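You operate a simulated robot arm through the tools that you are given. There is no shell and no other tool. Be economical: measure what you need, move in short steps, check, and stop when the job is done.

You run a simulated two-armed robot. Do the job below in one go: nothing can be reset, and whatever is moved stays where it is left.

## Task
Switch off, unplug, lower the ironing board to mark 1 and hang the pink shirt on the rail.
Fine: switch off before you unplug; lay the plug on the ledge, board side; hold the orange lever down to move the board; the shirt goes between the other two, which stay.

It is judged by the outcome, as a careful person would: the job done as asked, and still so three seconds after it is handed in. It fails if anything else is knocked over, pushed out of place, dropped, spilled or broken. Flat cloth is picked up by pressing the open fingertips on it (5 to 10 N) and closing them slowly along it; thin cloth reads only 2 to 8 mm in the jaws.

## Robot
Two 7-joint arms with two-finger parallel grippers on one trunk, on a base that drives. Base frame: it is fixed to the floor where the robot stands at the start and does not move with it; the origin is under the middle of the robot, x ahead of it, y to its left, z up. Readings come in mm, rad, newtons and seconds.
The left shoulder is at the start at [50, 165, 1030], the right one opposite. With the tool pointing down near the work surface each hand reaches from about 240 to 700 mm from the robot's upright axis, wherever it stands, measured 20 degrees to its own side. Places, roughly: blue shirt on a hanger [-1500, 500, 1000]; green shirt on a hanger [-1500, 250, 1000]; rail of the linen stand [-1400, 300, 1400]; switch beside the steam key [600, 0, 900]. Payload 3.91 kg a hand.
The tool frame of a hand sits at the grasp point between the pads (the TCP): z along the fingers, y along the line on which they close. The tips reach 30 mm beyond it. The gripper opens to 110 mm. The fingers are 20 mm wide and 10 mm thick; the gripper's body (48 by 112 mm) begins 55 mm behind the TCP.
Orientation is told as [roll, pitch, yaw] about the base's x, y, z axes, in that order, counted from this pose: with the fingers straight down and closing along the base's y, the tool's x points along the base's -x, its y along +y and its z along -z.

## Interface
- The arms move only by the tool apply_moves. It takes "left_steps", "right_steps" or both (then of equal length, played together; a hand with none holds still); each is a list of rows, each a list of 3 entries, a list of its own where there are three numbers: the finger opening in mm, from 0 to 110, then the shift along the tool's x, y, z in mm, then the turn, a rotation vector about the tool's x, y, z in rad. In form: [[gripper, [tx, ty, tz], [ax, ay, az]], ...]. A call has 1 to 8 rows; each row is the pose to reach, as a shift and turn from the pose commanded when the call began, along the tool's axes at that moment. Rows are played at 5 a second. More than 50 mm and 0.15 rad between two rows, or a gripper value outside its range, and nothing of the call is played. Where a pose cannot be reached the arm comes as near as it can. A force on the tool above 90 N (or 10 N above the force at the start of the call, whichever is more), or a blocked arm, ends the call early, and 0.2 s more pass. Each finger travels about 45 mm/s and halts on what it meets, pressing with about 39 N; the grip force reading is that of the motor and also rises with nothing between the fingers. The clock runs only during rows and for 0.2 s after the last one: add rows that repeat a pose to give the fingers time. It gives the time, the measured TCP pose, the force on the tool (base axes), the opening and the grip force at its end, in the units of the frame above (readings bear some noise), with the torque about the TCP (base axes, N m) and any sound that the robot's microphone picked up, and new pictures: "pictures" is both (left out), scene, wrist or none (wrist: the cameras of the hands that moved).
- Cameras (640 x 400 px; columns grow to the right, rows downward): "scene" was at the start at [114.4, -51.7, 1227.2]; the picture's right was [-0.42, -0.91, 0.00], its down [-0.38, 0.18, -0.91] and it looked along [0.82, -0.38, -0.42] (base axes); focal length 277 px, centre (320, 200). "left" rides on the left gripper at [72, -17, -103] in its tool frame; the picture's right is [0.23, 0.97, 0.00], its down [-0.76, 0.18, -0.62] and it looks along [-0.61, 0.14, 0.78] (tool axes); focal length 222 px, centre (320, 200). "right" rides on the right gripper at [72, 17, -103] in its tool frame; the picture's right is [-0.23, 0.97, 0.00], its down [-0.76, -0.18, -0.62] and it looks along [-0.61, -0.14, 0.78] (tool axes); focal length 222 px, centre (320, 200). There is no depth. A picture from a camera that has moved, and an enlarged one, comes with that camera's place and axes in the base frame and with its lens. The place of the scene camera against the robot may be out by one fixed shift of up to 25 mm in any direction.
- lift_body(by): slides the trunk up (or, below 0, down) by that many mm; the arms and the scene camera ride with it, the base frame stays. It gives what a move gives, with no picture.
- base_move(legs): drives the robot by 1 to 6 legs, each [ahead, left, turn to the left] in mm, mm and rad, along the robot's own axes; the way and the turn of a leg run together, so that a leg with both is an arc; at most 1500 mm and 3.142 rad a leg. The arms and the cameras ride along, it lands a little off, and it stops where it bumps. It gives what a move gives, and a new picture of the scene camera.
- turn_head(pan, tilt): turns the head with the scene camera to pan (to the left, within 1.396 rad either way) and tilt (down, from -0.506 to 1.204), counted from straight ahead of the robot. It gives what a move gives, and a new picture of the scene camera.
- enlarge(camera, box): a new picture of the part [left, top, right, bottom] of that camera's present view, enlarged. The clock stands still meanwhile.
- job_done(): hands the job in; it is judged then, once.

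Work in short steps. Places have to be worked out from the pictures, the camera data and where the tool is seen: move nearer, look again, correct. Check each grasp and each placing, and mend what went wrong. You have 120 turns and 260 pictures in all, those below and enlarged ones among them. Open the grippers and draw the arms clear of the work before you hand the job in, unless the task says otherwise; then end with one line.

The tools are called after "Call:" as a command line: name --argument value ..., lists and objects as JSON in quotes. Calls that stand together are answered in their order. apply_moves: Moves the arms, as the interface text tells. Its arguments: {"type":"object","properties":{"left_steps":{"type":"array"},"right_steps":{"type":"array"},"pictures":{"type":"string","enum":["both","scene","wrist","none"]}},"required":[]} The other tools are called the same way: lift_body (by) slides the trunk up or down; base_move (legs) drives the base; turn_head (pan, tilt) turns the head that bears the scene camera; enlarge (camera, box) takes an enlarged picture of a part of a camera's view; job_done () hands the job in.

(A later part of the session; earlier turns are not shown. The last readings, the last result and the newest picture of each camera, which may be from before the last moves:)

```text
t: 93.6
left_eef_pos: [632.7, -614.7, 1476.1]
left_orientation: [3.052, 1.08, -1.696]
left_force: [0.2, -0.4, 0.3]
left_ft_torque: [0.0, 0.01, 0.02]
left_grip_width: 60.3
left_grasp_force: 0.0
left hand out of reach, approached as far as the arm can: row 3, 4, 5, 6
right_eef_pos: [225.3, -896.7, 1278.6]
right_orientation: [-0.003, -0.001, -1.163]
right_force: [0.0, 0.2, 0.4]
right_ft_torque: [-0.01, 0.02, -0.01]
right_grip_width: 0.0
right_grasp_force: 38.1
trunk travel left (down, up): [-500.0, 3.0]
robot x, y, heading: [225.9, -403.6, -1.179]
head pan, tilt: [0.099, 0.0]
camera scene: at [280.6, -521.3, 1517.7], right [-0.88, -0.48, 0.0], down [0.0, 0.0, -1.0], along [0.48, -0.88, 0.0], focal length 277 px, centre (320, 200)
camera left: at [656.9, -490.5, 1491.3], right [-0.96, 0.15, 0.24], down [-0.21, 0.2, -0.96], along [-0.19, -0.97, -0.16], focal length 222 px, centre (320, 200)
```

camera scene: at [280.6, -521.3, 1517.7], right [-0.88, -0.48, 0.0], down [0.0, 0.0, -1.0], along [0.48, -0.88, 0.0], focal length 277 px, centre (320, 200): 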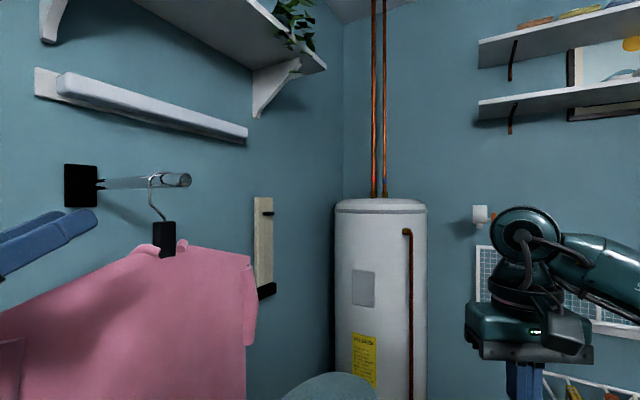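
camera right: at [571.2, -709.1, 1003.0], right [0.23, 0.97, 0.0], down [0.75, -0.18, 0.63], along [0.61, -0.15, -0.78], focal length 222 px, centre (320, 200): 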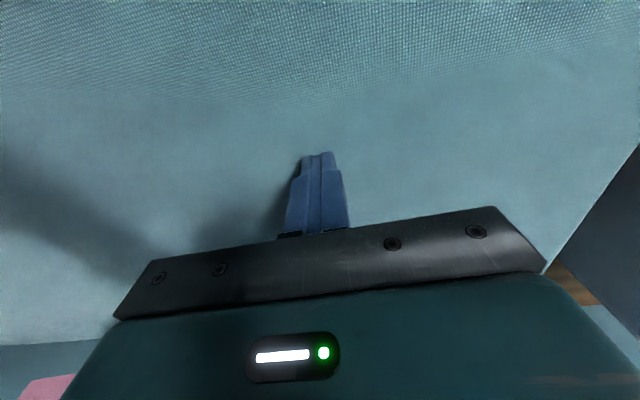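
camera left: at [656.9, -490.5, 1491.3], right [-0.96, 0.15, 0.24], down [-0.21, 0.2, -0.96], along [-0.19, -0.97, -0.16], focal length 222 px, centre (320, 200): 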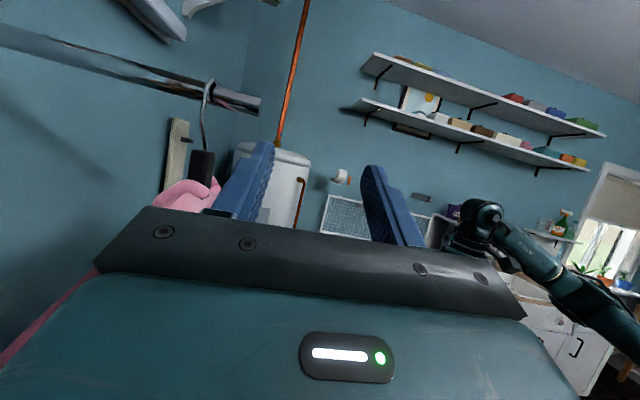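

Rolled over; now flatten the hand to about level and correct the yaw.

Call:
apply_moves --left_steps '[[60, [0, 0, 0], [0.02, -0.12, 0.01]], [60, [0, 0, 0], [0.045, -0.24, 0.02]], [60, [0, 0, 0], [0.07, -0.36, 0.03]], [60, [0, 0, 0], [0.09, -0.48, 0.04]], [60, [0, 0, 0], [0.11, -0.58, 0.05]]]' --pictures "wrist"

```text
t: 94.8
left_eef_pos: [631.8, -612.9, 1474.6]
left_orientation: [0.158, 1.474, 1.802]
left_force: [0.0, 0.6, -0.7]
left_ft_torque: [-0.04, 0.0, 0.01]
left_grip_width: 59.7
left_grasp_force: 0.0
right_eef_pos: [225.7, -896.1, 1279.7]
right_orientation: [-0.002, -0.003, -1.163]
right_force: [-0.1, -0.1, 0.8]
right_ft_torque: [0.0, -0.07, 0.01]
right_grip_width: 0.0
right_grasp_force: 37.3
trunk travel left (down, up): [-500.0, 3.0]
robot x, y, heading: [224.9, -404.7, -1.174]
head pan, tilt: [0.099, 0.0]
camera left: at [644.6, -516.1, 1556.3], right [-0.97, -0.09, 0.24], down [-0.24, 0.68, -0.7], along [-0.1, -0.73, -0.68], focal length 222 px, centre (320, 200)
```

left: 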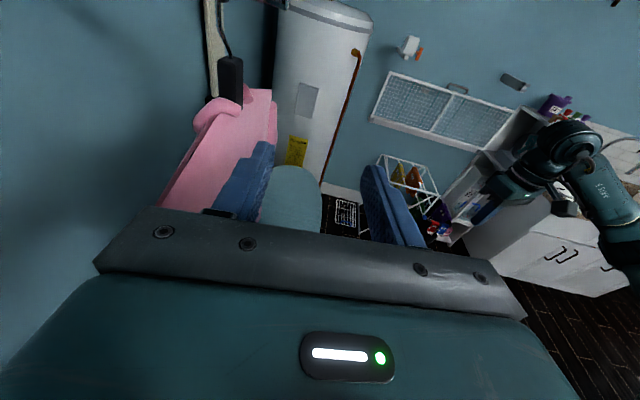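

The level posture is reachable. Block checks out at about [767, −831, 1445]. I move to a point 130 mm left of it, in line, pitching slightly down.

Call:
apply_moves --left_steps '[[60, [10, -32, 10], [0, -0.05, 0]], [60, [20, -64, 30], [0, -0.1, 0]], [60, [25, -97, 57], [0, -0.1, 0]], [60, [25, -129, 85], [0, -0.1, 0]]]' --pictures "both"

```text
t: 95.8
left_eef_pos: [766.8, -687.5, 1486.9]
left_orientation: [0.074, 1.377, 1.713]
left_force: [1.0, -0.2, 0.0]
left_ft_torque: [0.0, 0.0, -0.03]
left_grip_width: 60.0
left_grasp_force: 0.0
right_eef_pos: [224.4, -896.7, 1278.4]
right_orientation: [-0.002, -0.002, -1.162]
right_force: [-0.2, 0.4, -0.6]
right_ft_torque: [0.01, 0.03, 0.0]
right_grip_width: 0.1
right_grasp_force: 37.9
trunk travel left (down, up): [-500.0, 3.0]
robot x, y, heading: [220.6, -404.7, -1.172]
head pan, tilt: [0.099, 0.0]
camera scene: at [280.8, -521.4, 1517.7], right [-0.88, -0.48, 0.0], down [0.0, 0.0, -1.0], along [0.48, -0.88, 0.0], focal length 277 px, centre (320, 200)
camera left: at [779.6, -599.4, 1579.0], right [-0.96, -0.11, 0.24], down [-0.24, 0.74, -0.62], along [-0.11, -0.66, -0.74], focal length 222 px, centre (320, 200)
```

scene: 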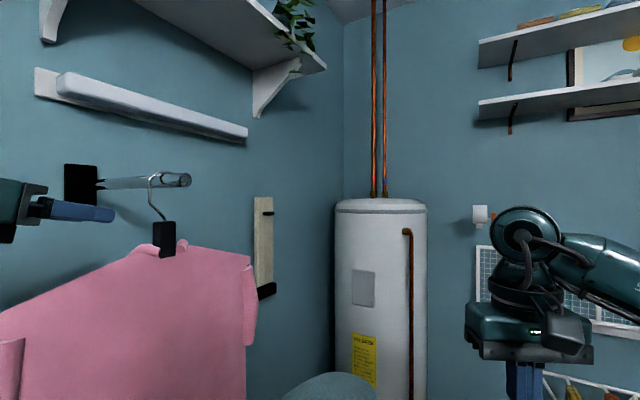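
left: 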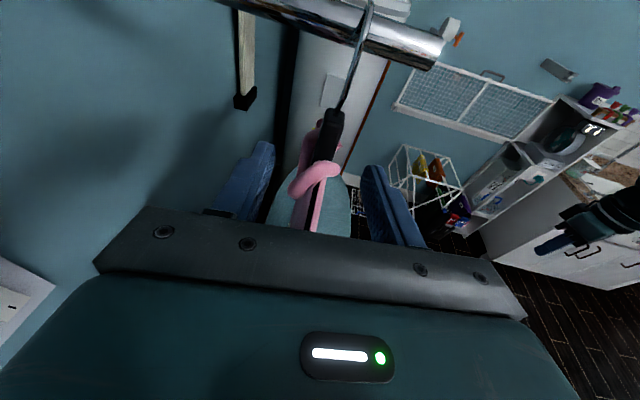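

Perfect view down the line: block x ≈ 762, top z ≈ 1469. I advance 100 mm and check before closing.

Call:
apply_moves --left_steps '[[60, [-1, 3, 33], [0, 0, 0]], [60, [-2, 6, 66], [0, 0, 0]], [60, [-4, 10, 100], [0, 0, 0]]]' --pictures "both"

```text
t: 96.6
left_eef_pos: [762.3, -790.6, 1465.3]
left_orientation: [0.073, 1.376, 1.713]
left_force: [-0.2, -0.1, -1.0]
left_ft_torque: [0.01, -0.02, 0.01]
left_grip_width: 60.1
left_grasp_force: 0.0
right_eef_pos: [224.7, -898.3, 1277.8]
right_orientation: [-0.002, 0.001, -1.162]
right_force: [0.0, -0.1, 0.1]
right_ft_torque: [0.05, 0.0, -0.01]
right_grip_width: 0.0
right_grasp_force: 38.0
trunk travel left (down, up): [-500.0, 3.0]
robot x, y, heading: [223.1, -403.9, -1.177]
head pan, tilt: [0.099, 0.0]
camera scene: at [280.5, -522.6, 1517.5], right [-0.88, -0.48, 0.0], down [0.0, 0.0, -1.0], along [0.48, -0.88, 0.0], focal length 277 px, centre (320, 200)
camera left: at [774.2, -701.4, 1556.4], right [-0.97, -0.11, 0.24], down [-0.24, 0.74, -0.62], along [-0.11, -0.66, -0.74], focal length 222 px, centre (320, 200)
```

scene: 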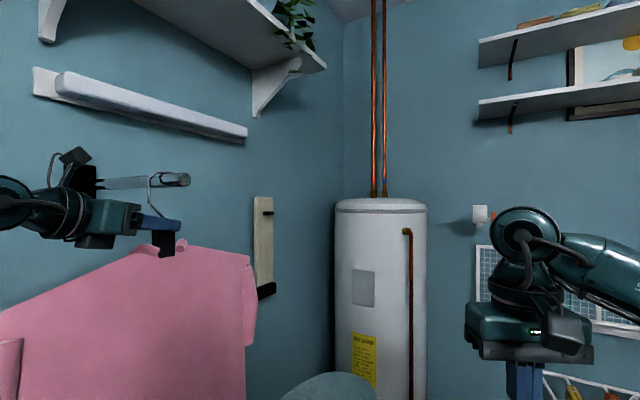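
left: 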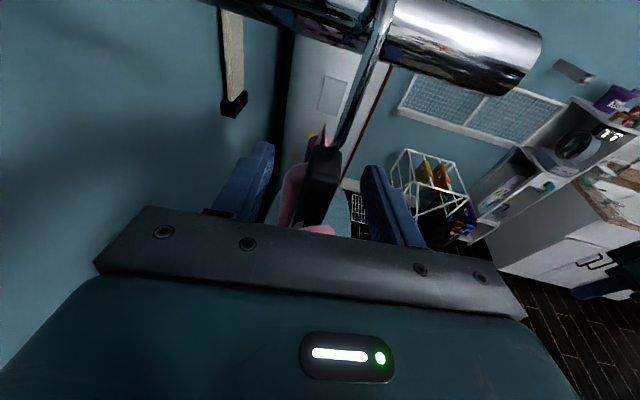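

The block is between the fingers. I go in 25 mm further, a little lower, and close.

Call:
apply_moves --left_steps '[[60, [-3, 1, 13], [0, 0, 0]], [60, [-6, 1, 26], [0, 0, 0]], [45, [-6, 1, 26], [0, 0, 0]], [30, [-6, 1, 26], [0, 0, 0]], [18, [-6, 1, 26], [0, 0, 0]], [8, [-6, 1, 26], [0, 0, 0]], [8, [-6, 1, 26], [0, 0, 0]]]' --pictures "both"

```text
t: 98.2
left_eef_pos: [762.8, -812.5, 1455.1]
left_orientation: [0.071, 1.377, 1.709]
left_force: [-2.0, -0.1, 1.8]
left_ft_torque: [0.07, -0.19, 0.0]
left_grip_width: 22.0
left_grasp_force: 39.0
right_eef_pos: [225.6, -895.7, 1279.1]
right_orientation: [-0.001, -0.002, -1.163]
right_force: [-0.3, 0.4, 0.2]
right_ft_torque: [0.04, 0.02, -0.01]
right_grip_width: 0.3
right_grasp_force: 37.4
trunk travel left (down, up): [-500.0, 3.0]
robot x, y, heading: [226.6, -404.4, -1.174]
head pan, tilt: [0.099, 0.0]
camera scene: at [280.0, -521.0, 1517.7], right [-0.88, -0.48, 0.0], down [0.0, 0.0, -1.0], along [0.48, -0.88, 0.0], focal length 277 px, centre (320, 200)
camera left: at [774.4, -723.9, 1547.2], right [-0.97, -0.11, 0.24], down [-0.24, 0.74, -0.62], along [-0.11, -0.66, -0.74], focal length 222 px, centre (320, 200)
```

scene: 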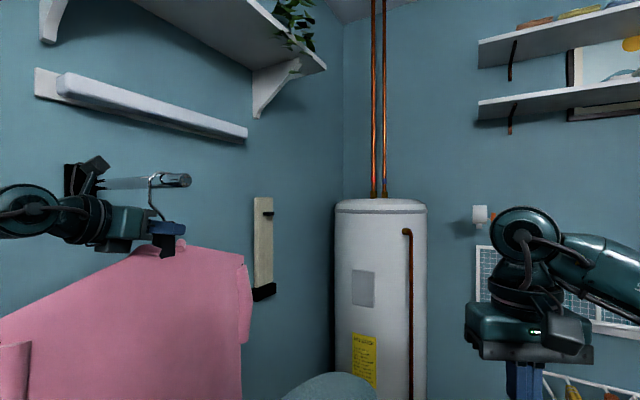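
left: 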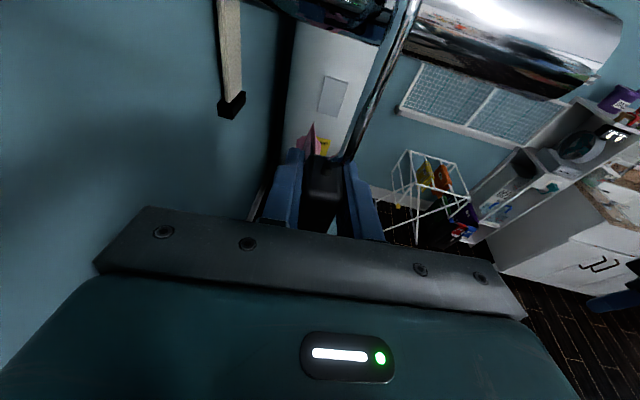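

Gripped (22 mm). I lift about 10 mm to unload the hook and slide it off along the rod towards −x, watching the force.

Call:
apply_moves --left_steps '[[8, [5, 0, -1], [0, 0, 0]], [8, [10, 0, -2], [0, 0, 0]], [8, [10, 0, -2], [0, 0, 0]], [8, [10, 10, -2], [0, 0, 0]]]' --pictures "both"

Call:
enlarge --camera "scene" --box '[90, 130, 250, 280]'

```text
t: 99.2
left_eef_pos: [753.7, -814.5, 1466.0]
left_orientation: [0.074, 1.377, 1.716]
left_force: [-0.4, -0.7, -2.8]
left_ft_torque: [-0.03, -0.03, 0.03]
left_grip_width: 21.8
left_grasp_force: 39.0
right_eef_pos: [225.3, -896.3, 1277.2]
right_orientation: [-0.003, 0.0, -1.163]
right_force: [0.0, -0.4, 0.4]
right_ft_torque: [-0.02, 0.0, -0.01]
right_grip_width: 0.2
right_grasp_force: 37.5
trunk travel left (down, up): [-500.0, 3.0]
robot x, y, heading: [227.1, -401.6, -1.171]
head pan, tilt: [0.099, 0.0]
camera scene: at [280.2, -521.3, 1517.7], right [-0.88, -0.48, 0.0], down [0.0, 0.0, -1.0], along [0.48, -0.88, 0.0], focal length 277 px, centre (320, 200)
camera left: at [766.6, -726.6, 1557.4], right [-0.96, -0.11, 0.24], down [-0.24, 0.74, -0.62], along [-0.11, -0.66, -0.74], focal length 222 px, centre (320, 200)
```

scene: 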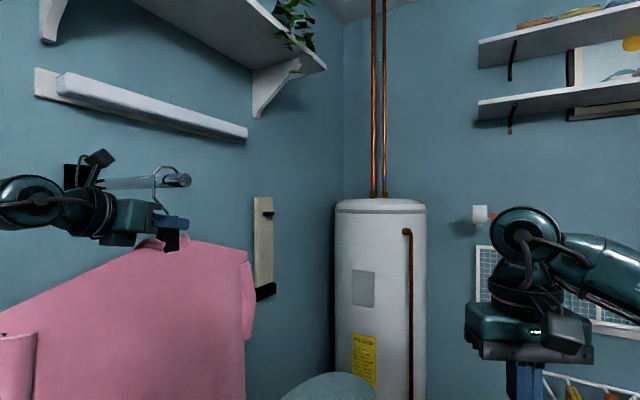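
left: 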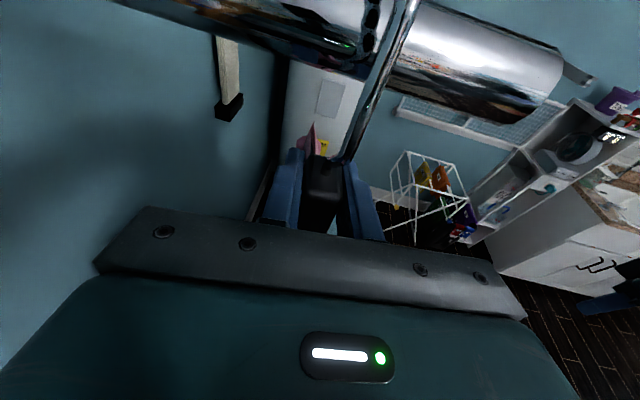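

```text
2.67 times, centred on (170, 205) of scene
camera zoom: at [280.2, -521.3, 1517.7], right [-0.88, -0.48, 0.0], down [0.0, 0.0, -1.0], along [0.48, -0.88, 0.0], focal length 739 px, centre (720, 187)
```

zoom: 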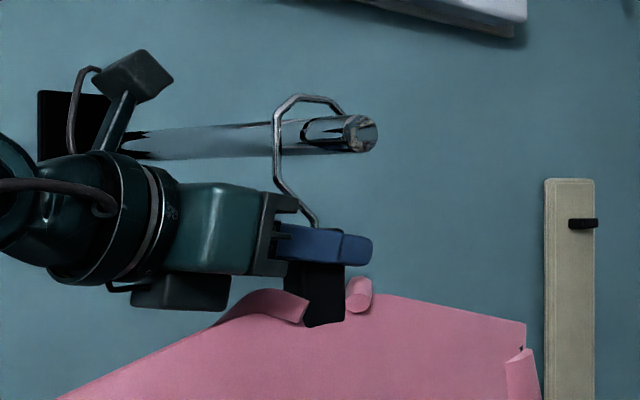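

The hook hangs free above the rod. I pull the shirt out along −x past the rod's end.

Call:
apply_moves --left_steps '[[8, [0, 20, 0], [0, 0, 0]], [8, [0, 40, 0], [0, 0, 0]], [8, [0, 65, 0], [0, 0, 0]], [8, [0, 90, 0], [0, 0, 0]], [8, [0, 115, 0], [0, 0, 0]]]' --pictures "both"

```text
t: 100.4
left_eef_pos: [652.2, -822.8, 1462.1]
left_orientation: [0.076, 1.359, 1.716]
left_force: [-0.3, -0.2, -2.8]
left_ft_torque: [-0.05, 0.0, 0.0]
left_grip_width: 21.6
left_grasp_force: 38.9
left hand out of reach, approached as far as the arm can: row 4, 5
right_eef_pos: [224.8, -897.0, 1278.7]
right_orientation: [-0.001, -0.001, -1.163]
right_force: [0.2, -1.3, 0.2]
right_ft_torque: [0.02, 0.04, 0.02]
right_grip_width: 0.0
right_grasp_force: 37.3
trunk travel left (down, up): [-500.0, 3.0]
robot x, y, heading: [227.6, -398.5, -1.174]
head pan, tilt: [0.099, 0.0]
camera scene: at [280.4, -521.4, 1517.7], right [-0.88, -0.48, 0.0], down [0.0, 0.0, -1.0], along [0.48, -0.88, 0.0], focal length 277 px, centre (320, 200)
camera left: at [665.9, -736.3, 1554.9], right [-0.96, -0.11, 0.24], down [-0.24, 0.75, -0.61], along [-0.11, -0.65, -0.75], focal length 222 px, centre (320, 200)
```

scene: 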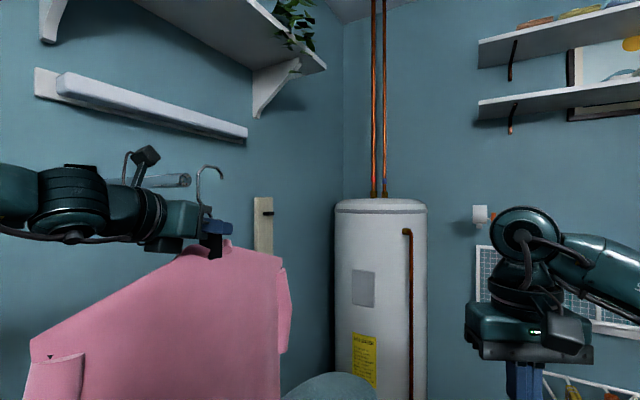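
left: 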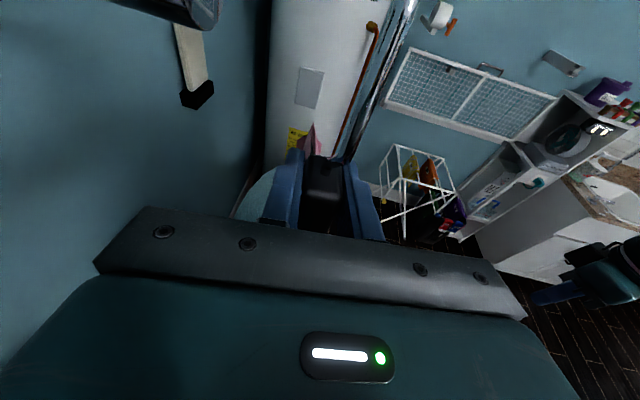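

The shirt is free. I back away from the wall (towards −x, slightly +y), keeping the heading, and then look around.

Call:
base_move --legs '[[-285, -423, 0]]'

Call:
turn_head --pan -1.39 --tilt 0.35

```text
t: 103.3
left_eef_pos: [166.0, -718.8, 1462.1]
left_orientation: [0.073, 1.359, 1.712]
left_force: [0.6, 0.4, -2.3]
left_ft_torque: [-0.01, -0.01, -0.02]
left_grip_width: 21.8
left_grasp_force: 38.7
right_eef_pos: [-263.3, -794.4, 1278.7]
right_orientation: [-0.002, -0.003, -1.16]
right_force: [-0.3, -0.3, 0.7]
right_ft_torque: [0.0, -0.01, -0.01]
right_grip_width: 0.0
right_grasp_force: 37.4
trunk travel left (down, up): [-500.0, 3.0]
robot x, y, heading: [-262.5, -296.0, -1.17]
head pan, tilt: [0.099, 0.0]
camera scene: at [-207.8, -418.5, 1517.7], right [-0.88, -0.48, 0.0], down [0.0, 0.0, -1.0], along [0.48, -0.88, 0.0], focal length 277 px, centre (320, 200)
```

scene: 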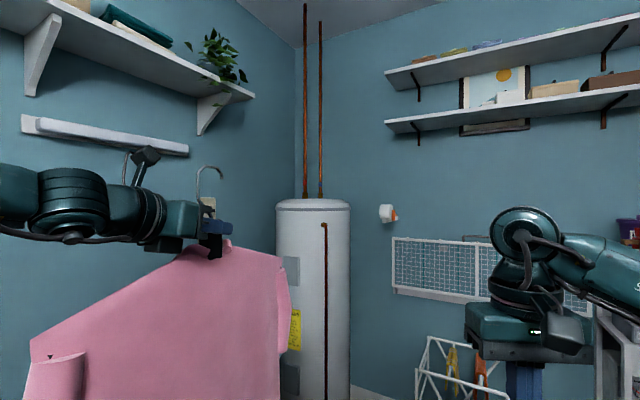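

```text
t: 104.9
left_eef_pos: [166.0, -720.1, 1461.9]
left_orientation: [0.074, 1.358, 1.713]
left_force: [-0.7, -0.9, -2.1]
left_ft_torque: [-0.02, 0.0, -0.01]
left_grip_width: 21.8
left_grasp_force: 38.8
right_eef_pos: [-262.6, -794.7, 1279.3]
right_orientation: [-0.002, -0.002, -1.158]
right_force: [-0.3, 0.3, 0.2]
right_ft_torque: [0.01, 0.01, -0.01]
right_grip_width: 0.1
right_grasp_force: 37.8
trunk travel left (down, up): [-500.0, 3.0]
robot x, y, heading: [-262.2, -299.1, -1.173]
head pan, tilt: [-1.389, 0.351]
camera scene: at [-328.3, -390.5, 1485.3], right [-0.55, 0.84, 0.0], down [0.29, 0.19, -0.94], along [-0.79, -0.51, -0.34], focal length 277 px, centre (320, 200)
```

scene: 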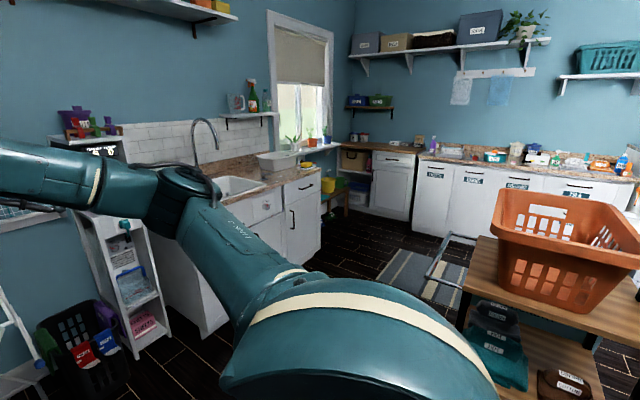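

The −y side is open floor. I turn right in place by 1.0 first, looking as I go.

Call:
base_move --legs '[[0, 0, -1.0]]'

Call:
turn_head --pan -1.2 --tilt 0.3

```text
t: 107.9
left_eef_pos: [-379.2, -890.0, 1460.8]
left_orientation: [0.07, 1.36, 0.721]
left_force: [-0.9, -0.5, -3.1]
left_ft_torque: [0.02, 0.03, 0.02]
left_grip_width: 21.9
left_grasp_force: 39.4
right_eef_pos: [-676.4, -572.7, 1278.8]
right_orientation: [-0.002, -0.003, -2.149]
right_force: [0.0, 0.0, -0.3]
right_ft_torque: [0.01, 0.04, -0.02]
right_grip_width: 0.1
right_grasp_force: 37.9
trunk travel left (down, up): [-500.0, 3.0]
robot x, y, heading: [-261.9, -298.8, -2.165]
head pan, tilt: [-1.389, 0.351]
camera scene: at [-363.9, -299.8, 1485.2], right [0.4, 0.92, 0.0], down [0.32, -0.14, -0.94], along [-0.86, 0.37, -0.34], focal length 277 px, centre (320, 200)
```

scene: 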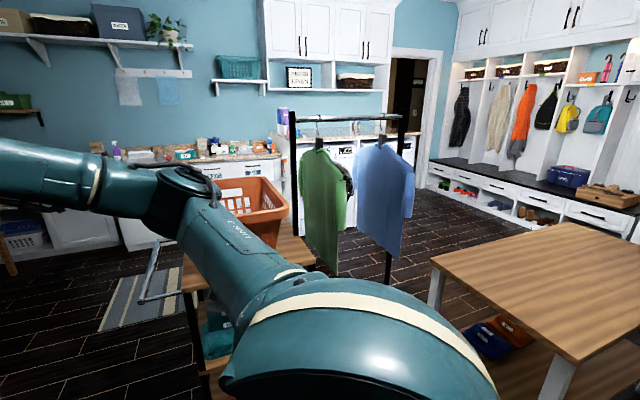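

```text
t: 108.6
left_eef_pos: [-377.8, -889.5, 1461.8]
left_orientation: [0.07, 1.359, 0.724]
left_force: [0.5, 0.6, -4.3]
left_ft_torque: [-0.04, 0.01, 0.02]
left_grip_width: 21.6
left_grasp_force: 38.9
right_eef_pos: [-675.5, -572.8, 1277.6]
right_orientation: [-0.002, -0.001, -2.147]
right_force: [0.0, -0.5, 0.9]
right_ft_torque: [0.02, -0.02, 0.02]
right_grip_width: 0.0
right_grasp_force: 38.5
trunk travel left (down, up): [-500.0, 3.0]
robot x, y, heading: [-264.8, -302.6, -2.161]
head pan, tilt: [-1.201, 0.3]
camera scene: at [-369.4, -316.4, 1489.9], right [0.22, 0.98, 0.0], down [0.29, -0.06, -0.96], along [-0.93, 0.21, -0.3], focal length 277 px, centre (320, 200)
```

scene: 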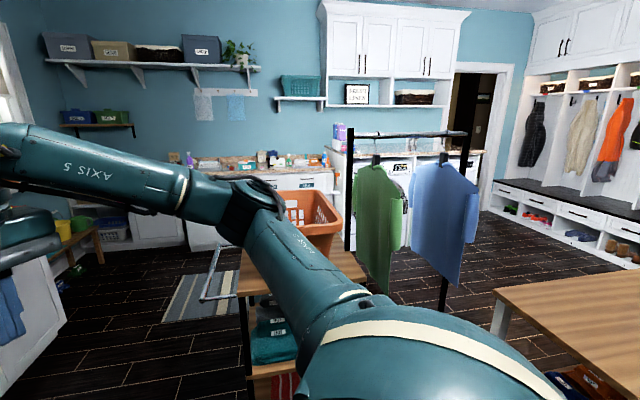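

The linen stand is there: rail along y at x ≈ −1400, green and blue shirts on it. I zoom on it.

Call:
enlarge --camera "scene" --box '[320, 110, 500, 320]'

```text
1.90 times, centred on (410, 215) of scene
camera zoom: at [-369.4, -316.4, 1489.9], right [0.22, 0.98, 0.0], down [0.29, -0.06, -0.96], along [-0.93, 0.21, -0.3], focal length 528 px, centre (149, 171)
```

zoom: 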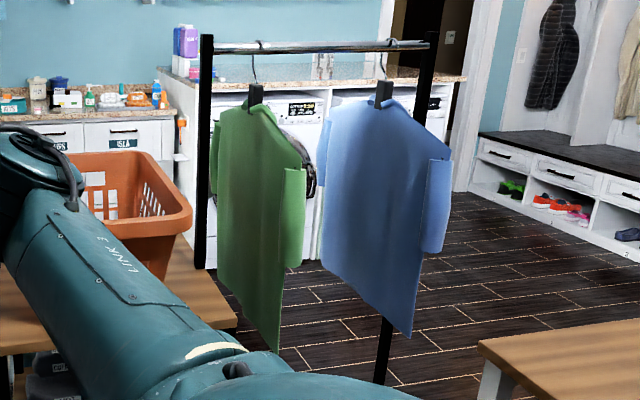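

Green hangs at about y ≈ 190, blue at y ≈ 520 (x ≈ −1500, rail z ≈ 1400), so the target is y ≈ 355. A wooden table limits me to y ≲ 250, so I test here, in free space, swinging the hand to point +0.34 to the left relative to the robot.

Call:
apply_moves --left_steps '[[8, [1, 25, 6], [0.11, 0, -0.023]], [8, [2, 50, 12], [0.22, 0, -0.046]], [8, [3, 75, 18], [0.33, 0, -0.07]], [8, [5, 100, 24], [0.44, 0, -0.093]], [8, [6, 125, 29], [0.55, 0, -0.117]], [8, [7, 151, 34], [0.655, 0, -0.139]]]' --pictures "none"

Call:
turn_head --pan 0.1 --tilt 0.2

```text
t: 110.0
left_eef_pos: [-423.5, -802.6, 1486.7]
left_orientation: [0.058, 1.35, 1.293]
left_force: [0.6, 0.1, -2.2]
left_ft_torque: [0.0, 0.0, -0.02]
left_grip_width: 21.7
left_grasp_force: 38.9
left hand out of reach, approached as far as the arm can: row 5, 6
right_eef_pos: [-674.9, -571.0, 1279.0]
right_orientation: [-0.003, -0.002, -2.148]
right_force: [0.9, 0.7, 0.8]
right_ft_torque: [0.01, -0.03, -0.01]
right_grip_width: 0.0
right_grasp_force: 37.8
trunk travel left (down, up): [-500.0, 3.0]
robot x, y, heading: [-263.6, -301.3, -2.164]
head pan, tilt: [-1.201, 0.3]
```

```text
t: 111.5
left_eef_pos: [-422.8, -804.2, 1486.0]
left_orientation: [0.059, 1.35, 1.289]
left_force: [-0.3, -0.2, -2.7]
left_ft_torque: [-0.03, -0.03, 0.02]
left_grip_width: 21.6
left_grasp_force: 39.7
right_eef_pos: [-676.7, -572.0, 1278.0]
right_orientation: [-0.002, -0.002, -2.148]
right_force: [0.3, -0.3, -0.1]
right_ft_torque: [-0.01, 0.01, -0.01]
right_grip_width: 0.0
right_grasp_force: 37.5
trunk travel left (down, up): [-500.0, 3.0]
robot x, y, heading: [-263.0, -299.4, -2.158]
head pan, tilt: [0.099, 0.201]
camera scene: at [-322.4, -419.0, 1499.2], right [-0.88, 0.47, 0.0], down [0.09, 0.18, -0.98], along [-0.46, -0.86, -0.2], focal length 277 px, centre (320, 200)
```

scene: 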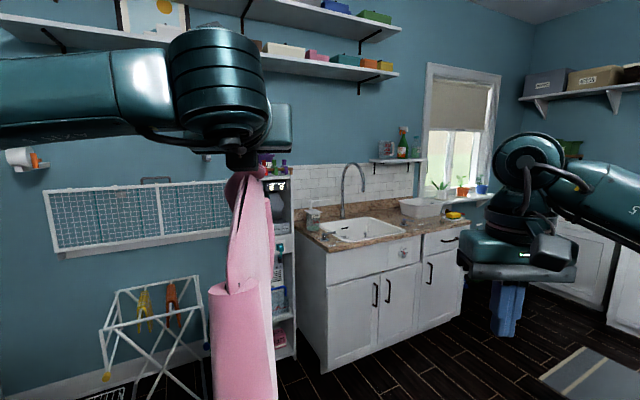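

It got to about +0.24 with the hand at fwd 509/left 147. The hand is unnecessarily high over the shoulder; I lower it 100 mm and shift it further right and around.

Call:
apply_moves --left_steps '[[8, [-32, 0, 7], [0, 0, 0]], [8, [-65, 0, 14], [0, 0, 0]], [8, [-98, 0, 21], [0, 0, 0]], [8, [-98, 25, 21], [0.05, 0, -0.01]], [8, [-98, 50, 21], [0.1, 0, -0.02]], [8, [-98, 75, 21], [0.1, 0, -0.02]]]' --pictures "none"

```text
t: 112.9
left_eef_pos: [-401.8, -771.2, 1373.7]
left_orientation: [0.048, 1.349, 1.383]
left_force: [0.3, 0.3, -3.1]
left_ft_torque: [-0.07, 0.05, 0.02]
left_grip_width: 22.0
left_grasp_force: 39.3
left hand out of reach, approached as far as the arm can: row 4, 5, 6
right_eef_pos: [-676.5, -573.6, 1278.1]
right_orientation: [-0.002, -0.001, -2.147]
right_force: [-0.9, -0.5, -0.4]
right_ft_torque: [0.03, 0.03, 0.01]
right_grip_width: 0.1
right_grasp_force: 38.3
trunk travel left (down, up): [-500.0, 3.0]
robot x, y, heading: [-264.4, -301.6, -2.16]
head pan, tilt: [0.099, 0.201]
```

The hand settles at fwd 467 / left 146 / yaw ≈ +0.33, z 1374. With the shirt allowed ~14° off square I can stand near [−1000, 228] heading 2.59, clear of table and cart. I turn right and drive to a staging point ~350 mm short.

Call:
base_move --legs '[[0, 0, -1.53], [571, -171, 0]]'

Call:
turn_head --pan 0.1 --tilt 0.1

```text
t: 119.9
left_eef_pos: [-1159.9, 226.4, 1375.5]
left_orientation: [0.043, 1.349, -0.109]
left_force: [2.6, -3.5, -2.5]
left_ft_torque: [-0.41, -0.38, 0.5]
left_grip_width: 21.7
left_grasp_force: 39.1
right_eef_pos: [-985.0, 516.4, 1278.8]
right_orientation: [-0.003, -0.003, 2.645]
right_force: [-0.4, -0.1, 0.2]
right_ft_torque: [0.02, 0.01, 0.0]
right_grip_width: 0.0
right_grasp_force: 37.3
trunk travel left (down, up): [-500.0, 3.0]
robot x, y, heading: [-678.8, 127.9, 2.632]
head pan, tilt: [0.099, 0.201]
camera scene: at [-789.1, 165.9, 1499.2], right [0.4, 0.92, 0.0], down [0.18, -0.08, -0.98], along [-0.9, 0.39, -0.2], focal length 277 px, centre (320, 200)
```

scene: 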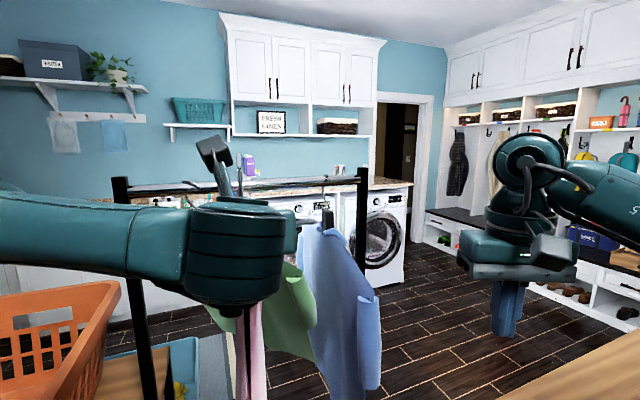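

```text
t: 120.5
left_eef_pos: [-1160.3, 225.6, 1374.1]
left_orientation: [0.037, 1.345, -0.113]
left_force: [1.4, -3.1, -4.6]
left_ft_torque: [-0.48, -0.49, 0.55]
left_grip_width: 21.6
left_grasp_force: 39.0
right_eef_pos: [-985.2, 515.6, 1279.2]
right_orientation: [-0.001, -0.003, 2.647]
right_force: [0.6, 0.5, 0.2]
right_ft_torque: [0.01, -0.02, 0.0]
right_grip_width: 0.0
right_grasp_force: 37.3
trunk travel left (down, up): [-500.0, 3.0]
robot x, y, heading: [-678.9, 126.0, 2.635]
head pan, tilt: [0.099, 0.099]
camera scene: at [-788.2, 165.2, 1508.6], right [0.4, 0.92, 0.0], down [0.09, -0.04, -0.99], along [-0.91, 0.4, -0.1], focal length 277 px, centre (320, 200)
```

scene: 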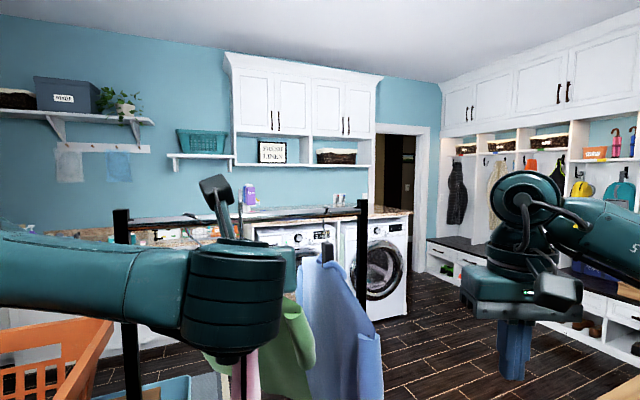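

The rail is nearer than I assumed (x ≈ −1410; green y ≈ 145, blue y ≈ 456) and my shirt's leading edge has brushed the green shirt from its left side (3 N). I back straight out along the way I came.

Call:
base_move --legs '[[-330, 99, 0]]'

Call:
turn_head --pan -0.25 --tilt 0.2

```text
t: 122.8
left_eef_pos: [-911.4, -22.3, 1375.7]
left_orientation: [0.043, 1.35, -0.108]
left_force: [-0.8, -0.1, -3.2]
left_ft_torque: [0.02, -0.01, -0.01]
left_grip_width: 22.0
left_grasp_force: 39.4
right_eef_pos: [-737.9, 267.0, 1278.1]
right_orientation: [-0.003, -0.001, 2.648]
right_force: [0.5, 0.4, 0.3]
right_ft_torque: [0.0, 0.02, 0.04]
right_grip_width: 0.0
right_grasp_force: 37.9
trunk travel left (down, up): [-500.0, 3.0]
robot x, y, heading: [-432.2, -125.1, 2.635]
head pan, tilt: [0.099, 0.099]
camera scene: at [-539.6, -83.2, 1508.6], right [0.4, 0.92, 0.0], down [0.09, -0.04, -1.0], along [-0.91, 0.39, -0.1], focal length 277 px, centre (320, 200)
```

scene: 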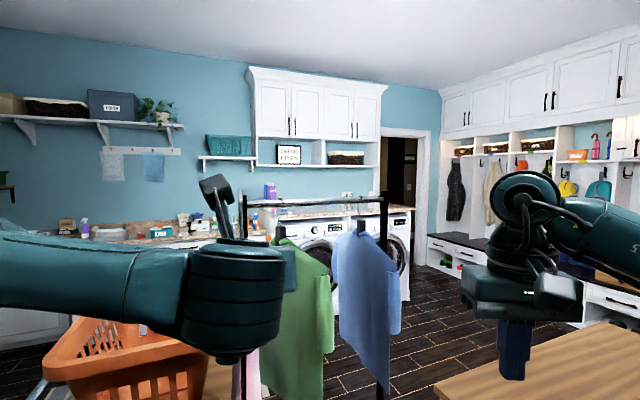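

```text
t: 123.7
left_eef_pos: [-912.2, -22.6, 1374.8]
left_orientation: [0.04, 1.348, -0.108]
left_force: [-0.1, -0.7, -3.7]
left_ft_torque: [-0.01, 0.02, 0.02]
left_grip_width: 21.9
left_grasp_force: 39.3
right_eef_pos: [-737.4, 267.0, 1277.8]
right_orientation: [-0.001, -0.001, 2.649]
right_force: [0.0, 0.1, 0.9]
right_ft_torque: [0.04, -0.03, 0.0]
right_grip_width: 0.0
right_grasp_force: 37.4
trunk travel left (down, up): [-500.0, 3.0]
robot x, y, heading: [-432.5, -117.5, 2.635]
head pan, tilt: [-0.25, 0.201]
camera scene: at [-523.3, -55.4, 1499.2], right [0.69, 0.73, 0.0], down [0.15, -0.14, -0.98], along [-0.71, 0.67, -0.2], focal length 277 px, centre (320, 200)
```

scene: 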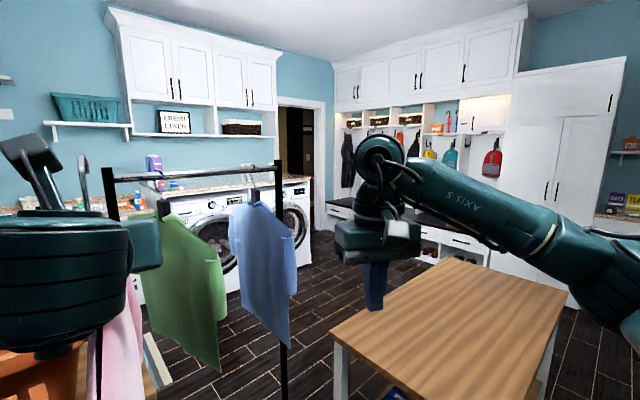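

Green swung back and both hooks are still at y ≈ 150 and ≈ 452 on the rail. I zoom in to confirm they're undisturbed.

Call:
enlarge --camera "scene" --box '[90, 140, 330, 380]'

```text
1.67 times, centred on (210, 260) of scene
camera zoom: at [-523.3, -55.4, 1499.2], right [0.69, 0.73, 0.0], down [0.15, -0.14, -0.98], along [-0.71, 0.67, -0.2], focal length 462 px, centre (503, 100)
```

zoom: 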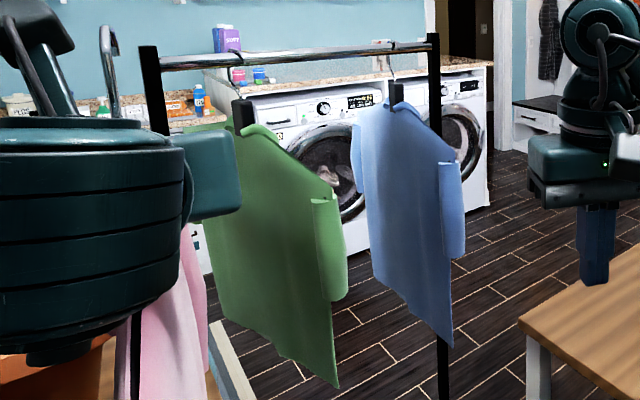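

Both still hang properly (green is turned slightly). I now line up properly: heading 2.71, staging with my shirt well short of the others, hand line at y ≈ 305.

Call:
base_move --legs '[[0, 0, 0.075], [115, -291, 0]]'

Call:
turn_head --pan 0.25 --tilt 0.15

```text
t: 126.3
left_eef_pos: [-899.7, 259.3, 1375.6]
left_orientation: [0.04, 1.348, -0.038]
left_force: [-0.3, 1.3, -2.9]
left_ft_torque: [-0.01, 0.02, 0.03]
left_grip_width: 21.5
left_grasp_force: 38.9
right_eef_pos: [-746.6, 560.1, 1279.1]
right_orientation: [-0.001, -0.001, 2.723]
right_force: [-0.3, 0.8, -1.1]
right_ft_torque: [0.02, 0.02, 0.02]
right_grip_width: 0.0
right_grasp_force: 37.8
trunk travel left (down, up): [-500.0, 3.0]
robot x, y, heading: [-412.5, 199.2, 2.712]
head pan, tilt: [-0.25, 0.201]
camera scene: at [-509.6, 255.4, 1499.2], right [0.63, 0.78, 0.0], down [0.15, -0.13, -0.98], along [-0.76, 0.62, -0.2], focal length 277 px, centre (320, 200)
```

scene: 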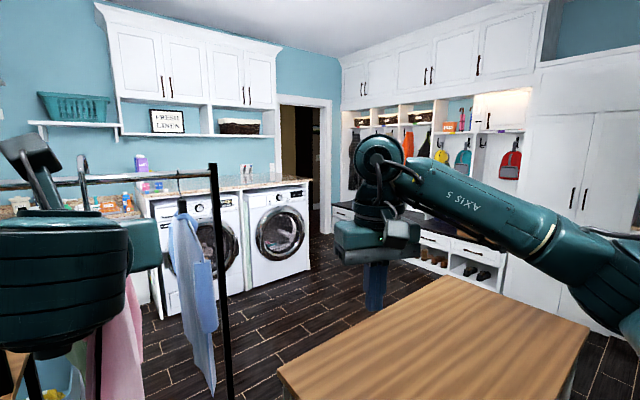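

```text
t: 127.2
left_eef_pos: [-898.9, 258.8, 1375.3]
left_orientation: [0.04, 1.347, -0.035]
left_force: [0.7, 0.1, -2.6]
left_ft_torque: [-0.01, 0.01, 0.01]
left_grip_width: 22.0
left_grasp_force: 39.2
right_eef_pos: [-747.5, 560.7, 1278.3]
right_orientation: [-0.003, 0.0, 2.723]
right_force: [-0.2, -0.8, 0.4]
right_ft_torque: [-0.03, 0.0, 0.0]
right_grip_width: 0.0
right_grasp_force: 37.6
trunk travel left (down, up): [-500.0, 3.0]
robot x, y, heading: [-411.5, 195.7, 2.709]
head pan, tilt: [0.25, 0.15]
camera scene: at [-528.5, 213.2, 1503.9], right [0.18, 0.98, 0.0], down [0.15, -0.03, -0.99], along [-0.97, 0.18, -0.15], focal length 277 px, centre (320, 200)
```

scene: 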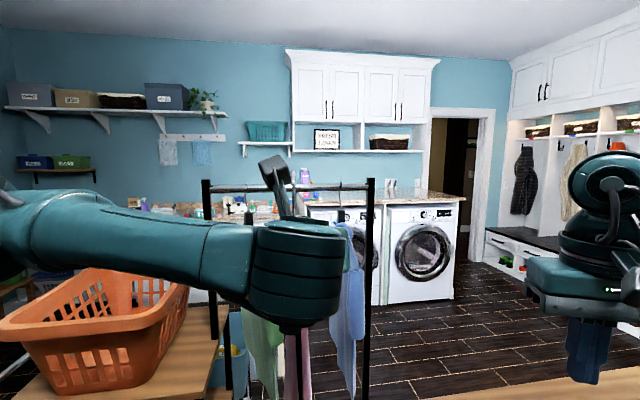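

My shirt now lines up between green and blue. I check through the left wrist camera, which looks along the hand.

Call:
enlarge --camera "left" --box '[0, 0, 640, 400]'

```text
1.00 times, centred on (320, 200) of left
camera zoom: at [-814.8, 235.2, 1469.0], right [0.02, 0.97, 0.23], down [0.79, 0.12, -0.6], along [-0.62, 0.2, -0.76], focal length 222 px, centre (320, 200)
```

zoom: 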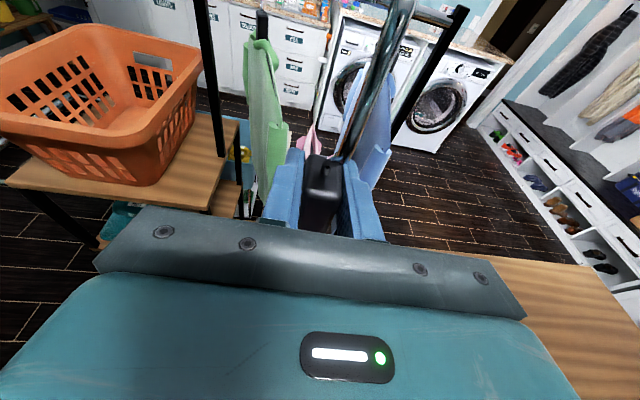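

The opening between green (near edge y ≈ 245) and blue (≈ 457) is clear. I drive in 250 mm along the hand's line, then check again.

Call:
base_move --legs '[[239, 78, 0]]'

Call:
enlarge --camera "left" --box '[0, 0, 640, 400]'

```text
t: 129.0
left_eef_pos: [-1146.1, 296.5, 1375.0]
left_orientation: [0.04, 1.348, -0.046]
left_force: [-0.4, 0.4, -3.0]
left_ft_torque: [-0.01, 0.02, 0.0]
left_grip_width: 21.7
left_grasp_force: 38.9
right_eef_pos: [-990.8, 595.2, 1279.2]
right_orientation: [-0.002, -0.002, 2.711]
right_force: [-0.3, -0.5, 0.2]
right_ft_torque: [0.03, 0.01, -0.04]
right_grip_width: 0.1
right_grasp_force: 37.7
trunk travel left (down, up): [-500.0, 3.0]
robot x, y, heading: [-659.2, 224.2, 2.701]
head pan, tilt: [0.25, 0.15]
camera scene: at [-776.0, 244.9, 1503.9], right [0.19, 0.98, 0.0], down [0.15, -0.03, -0.99], along [-0.97, 0.19, -0.15], focal length 277 px, centre (320, 200)
```

scene: 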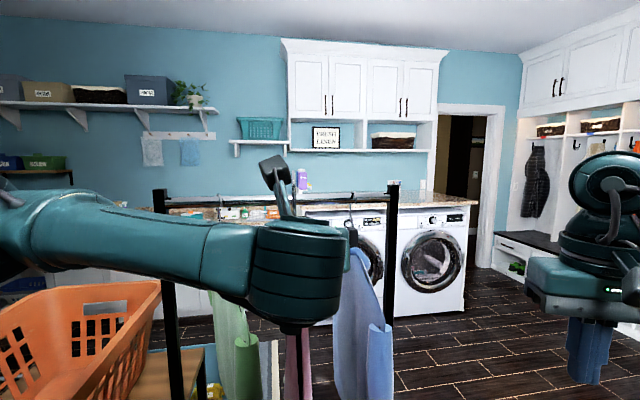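

```text
1.00 times, centred on (320, 200) of left
camera zoom: at [-1062.1, 269.9, 1468.8], right [0.03, 0.97, 0.23], down [0.79, 0.12, -0.6], along [-0.61, 0.2, -0.76], focal length 222 px, centre (320, 200)
```

zoom: 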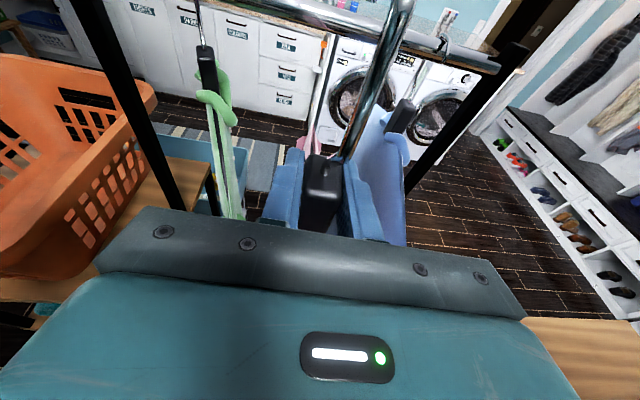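

No contact; my hook is about 60 mm above hanging height, so its tip should clear the rail (z ≈ 1403). I advance 165 mm and look closely.

Call:
base_move --legs '[[157, 57, 0]]'

Call:
enlarge --camera "left" --box '[0, 0, 640, 400]'

Call:
enlarge --camera "scene" --box '[120, 140, 440, 340]'

```text
t: 130.4
left_eef_pos: [-1305.1, 313.1, 1373.8]
left_orientation: [0.038, 1.347, -0.049]
left_force: [-0.3, 0.3, -3.4]
left_ft_torque: [-0.02, 0.04, 0.0]
left_grip_width: 22.1
left_grasp_force: 38.6
right_eef_pos: [-1148.6, 610.4, 1278.9]
right_orientation: [-0.001, -0.002, 2.708]
right_force: [-1.1, 0.3, -0.7]
right_ft_torque: [0.01, 0.02, -0.01]
right_grip_width: 0.0
right_grasp_force: 38.5
trunk travel left (down, up): [-500.0, 3.0]
robot x, y, heading: [-815.1, 242.1, 2.695]
head pan, tilt: [0.25, 0.15]
camera scene: at [-935.0, 260.2, 1503.9], right [0.2, 0.98, 0.0], down [0.15, -0.03, -0.99], along [-0.97, 0.19, -0.15], focal length 277 px, centre (320, 200)
```

scene: 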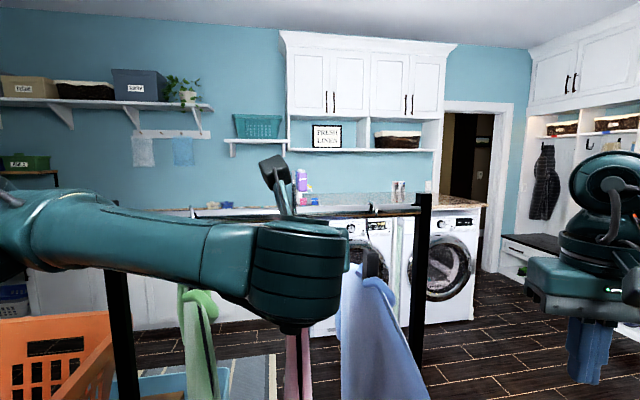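

```text
1.00 times, centred on (320, 200) of left
camera zoom: at [-1221.0, 286.2, 1468.8], right [0.04, 0.97, 0.23], down [0.79, 0.11, -0.6], along [-0.61, 0.2, -0.76], focal length 222 px, centre (320, 200)
```

zoom: 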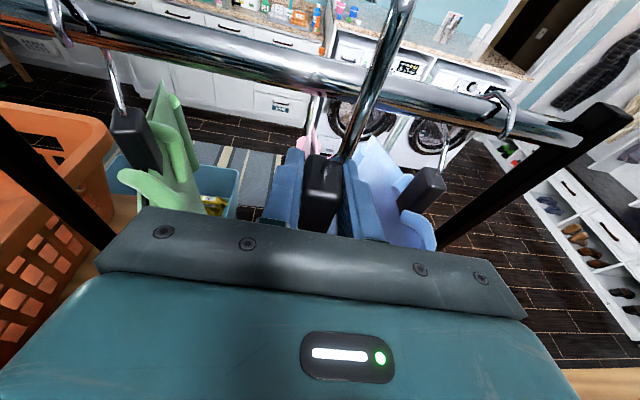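

```text
2.00 times, centred on (280, 240) of scene
camera zoom: at [-935.0, 260.2, 1503.9], right [0.2, 0.98, 0.0], down [0.15, -0.03, -0.99], along [-0.97, 0.19, -0.15], focal length 554 px, centre (400, 120)
```

zoom: 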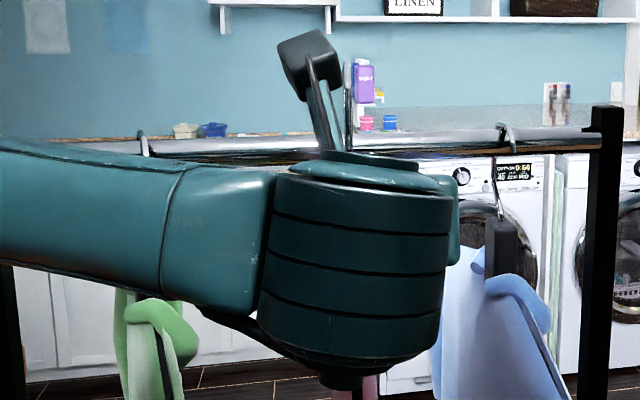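

Rail triangulates to x ≈ −1399, z ≈ 1397 and the gap is well centred. I advance the last 72 mm so the hook's bend stands over the rail.

Call:
base_move --legs '[[67, 27, 0]]'

Call:
enlarge --camera "left" --box '[0, 0, 640, 400]'

Call:
turn_head --pan 0.05 --tilt 0.15

```text
t: 131.5
left_eef_pos: [-1372.2, 316.8, 1374.5]
left_orientation: [0.043, 1.346, -0.047]
left_force: [-0.3, -0.5, -2.9]
left_ft_torque: [-0.01, 0.03, -0.02]
left_grip_width: 21.7
left_grasp_force: 39.0
right_eef_pos: [-1216.0, 614.7, 1277.5]
right_orientation: [-0.003, -0.001, 2.711]
right_force: [-0.8, 0.4, 0.2]
right_ft_torque: [-0.01, -0.07, 0.02]
right_grip_width: 0.0
right_grasp_force: 37.4
trunk travel left (down, up): [-500.0, 3.0]
robot x, y, heading: [-884.9, 249.7, 2.694]
head pan, tilt: [0.25, 0.15]
camera scene: at [-1002.7, 265.1, 1503.6], right [0.2, 0.98, 0.0], down [0.15, -0.03, -0.99], along [-0.97, 0.19, -0.15], focal length 277 px, centre (320, 200)
```

scene: 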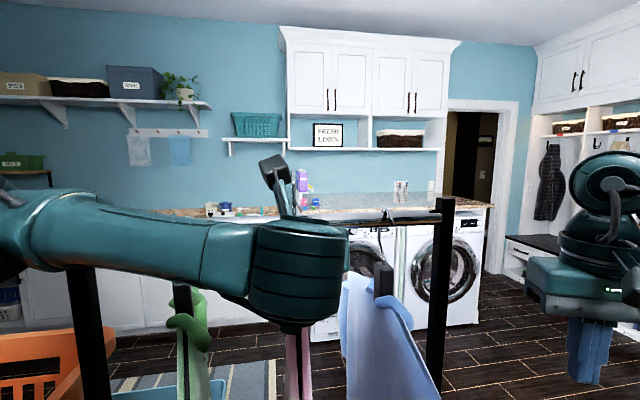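

```text
1.00 times, centred on (320, 200) of left
camera zoom: at [-1288.9, 290.9, 1468.3], right [0.03, 0.97, 0.23], down [0.79, 0.11, -0.6], along [-0.61, 0.2, -0.76], focal length 222 px, centre (320, 200)
```

zoom: 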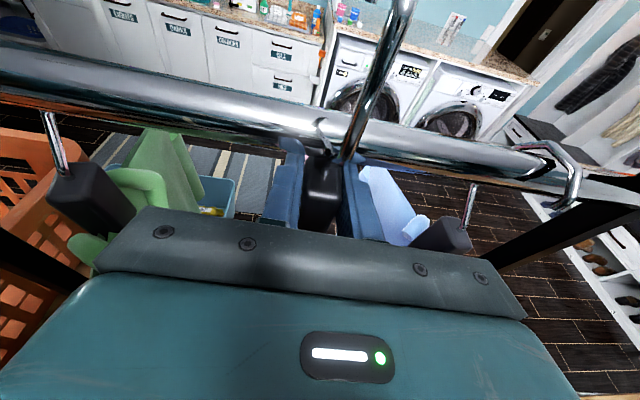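

```text
t: 132.2
left_eef_pos: [-1371.0, 315.8, 1375.2]
left_orientation: [0.041, 1.349, -0.048]
left_force: [-0.2, -0.7, -4.5]
left_ft_torque: [0.0, 0.02, 0.0]
left_grip_width: 21.7
left_grasp_force: 38.2
right_eef_pos: [-1214.4, 615.1, 1279.2]
right_orientation: [-0.002, -0.001, 2.711]
right_force: [0.1, -0.5, -0.1]
right_ft_torque: [0.02, 0.0, 0.02]
right_grip_width: 0.1
right_grasp_force: 37.8
trunk travel left (down, up): [-500.0, 3.0]
robot x, y, heading: [-886.8, 247.0, 2.696]
head pan, tilt: [0.051, 0.15]
camera scene: at [-994.9, 282.3, 1503.9], right [0.38, 0.92, 0.0], down [0.14, -0.06, -0.99], along [-0.91, 0.38, -0.15], focal length 277 px, centre (320, 200)
```

scene: 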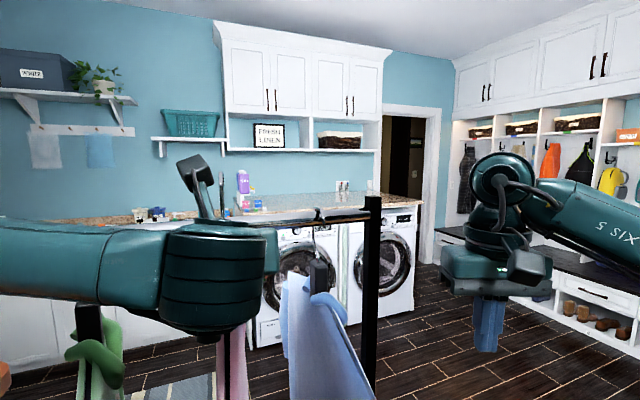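

Hook bend is over the rail (TCP x −1371, wanted ≈ −1373). I lower with the trunk: 50 mm first.

Call:
lift_body --by -50

Call:
enlarge --camera "left" --box '[0, 0, 640, 400]'

```text
t: 133.1
left_eef_pos: [-1373.1, 316.5, 1333.5]
left_orientation: [0.104, 1.365, 0.017]
left_force: [-21.0, 7.7, 42.8]
left_ft_torque: [-0.71, -0.44, -0.14]
left_grip_width: 21.9
left_grasp_force: 38.8
right_eef_pos: [-1213.6, 615.1, 1228.4]
right_orientation: [-0.002, 0.0, 2.711]
right_force: [0.1, 0.6, 0.0]
right_ft_torque: [0.0, 0.0, 0.0]
right_grip_width: 0.0
right_grasp_force: 37.6
trunk travel left (down, up): [-450.0, 53.0]
robot x, y, heading: [-885.9, 247.5, 2.698]
head pan, tilt: [0.051, 0.15]
```

```text
1.00 times, centred on (320, 200) of left
camera zoom: at [-1286.0, 290.2, 1424.7], right [0.04, 0.97, 0.24], down [0.78, 0.12, -0.61], along [-0.63, 0.21, -0.75], focal length 222 px, centre (320, 200)
```

zoom: 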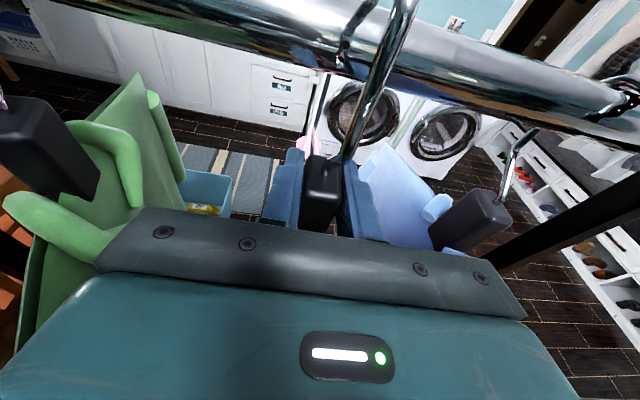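

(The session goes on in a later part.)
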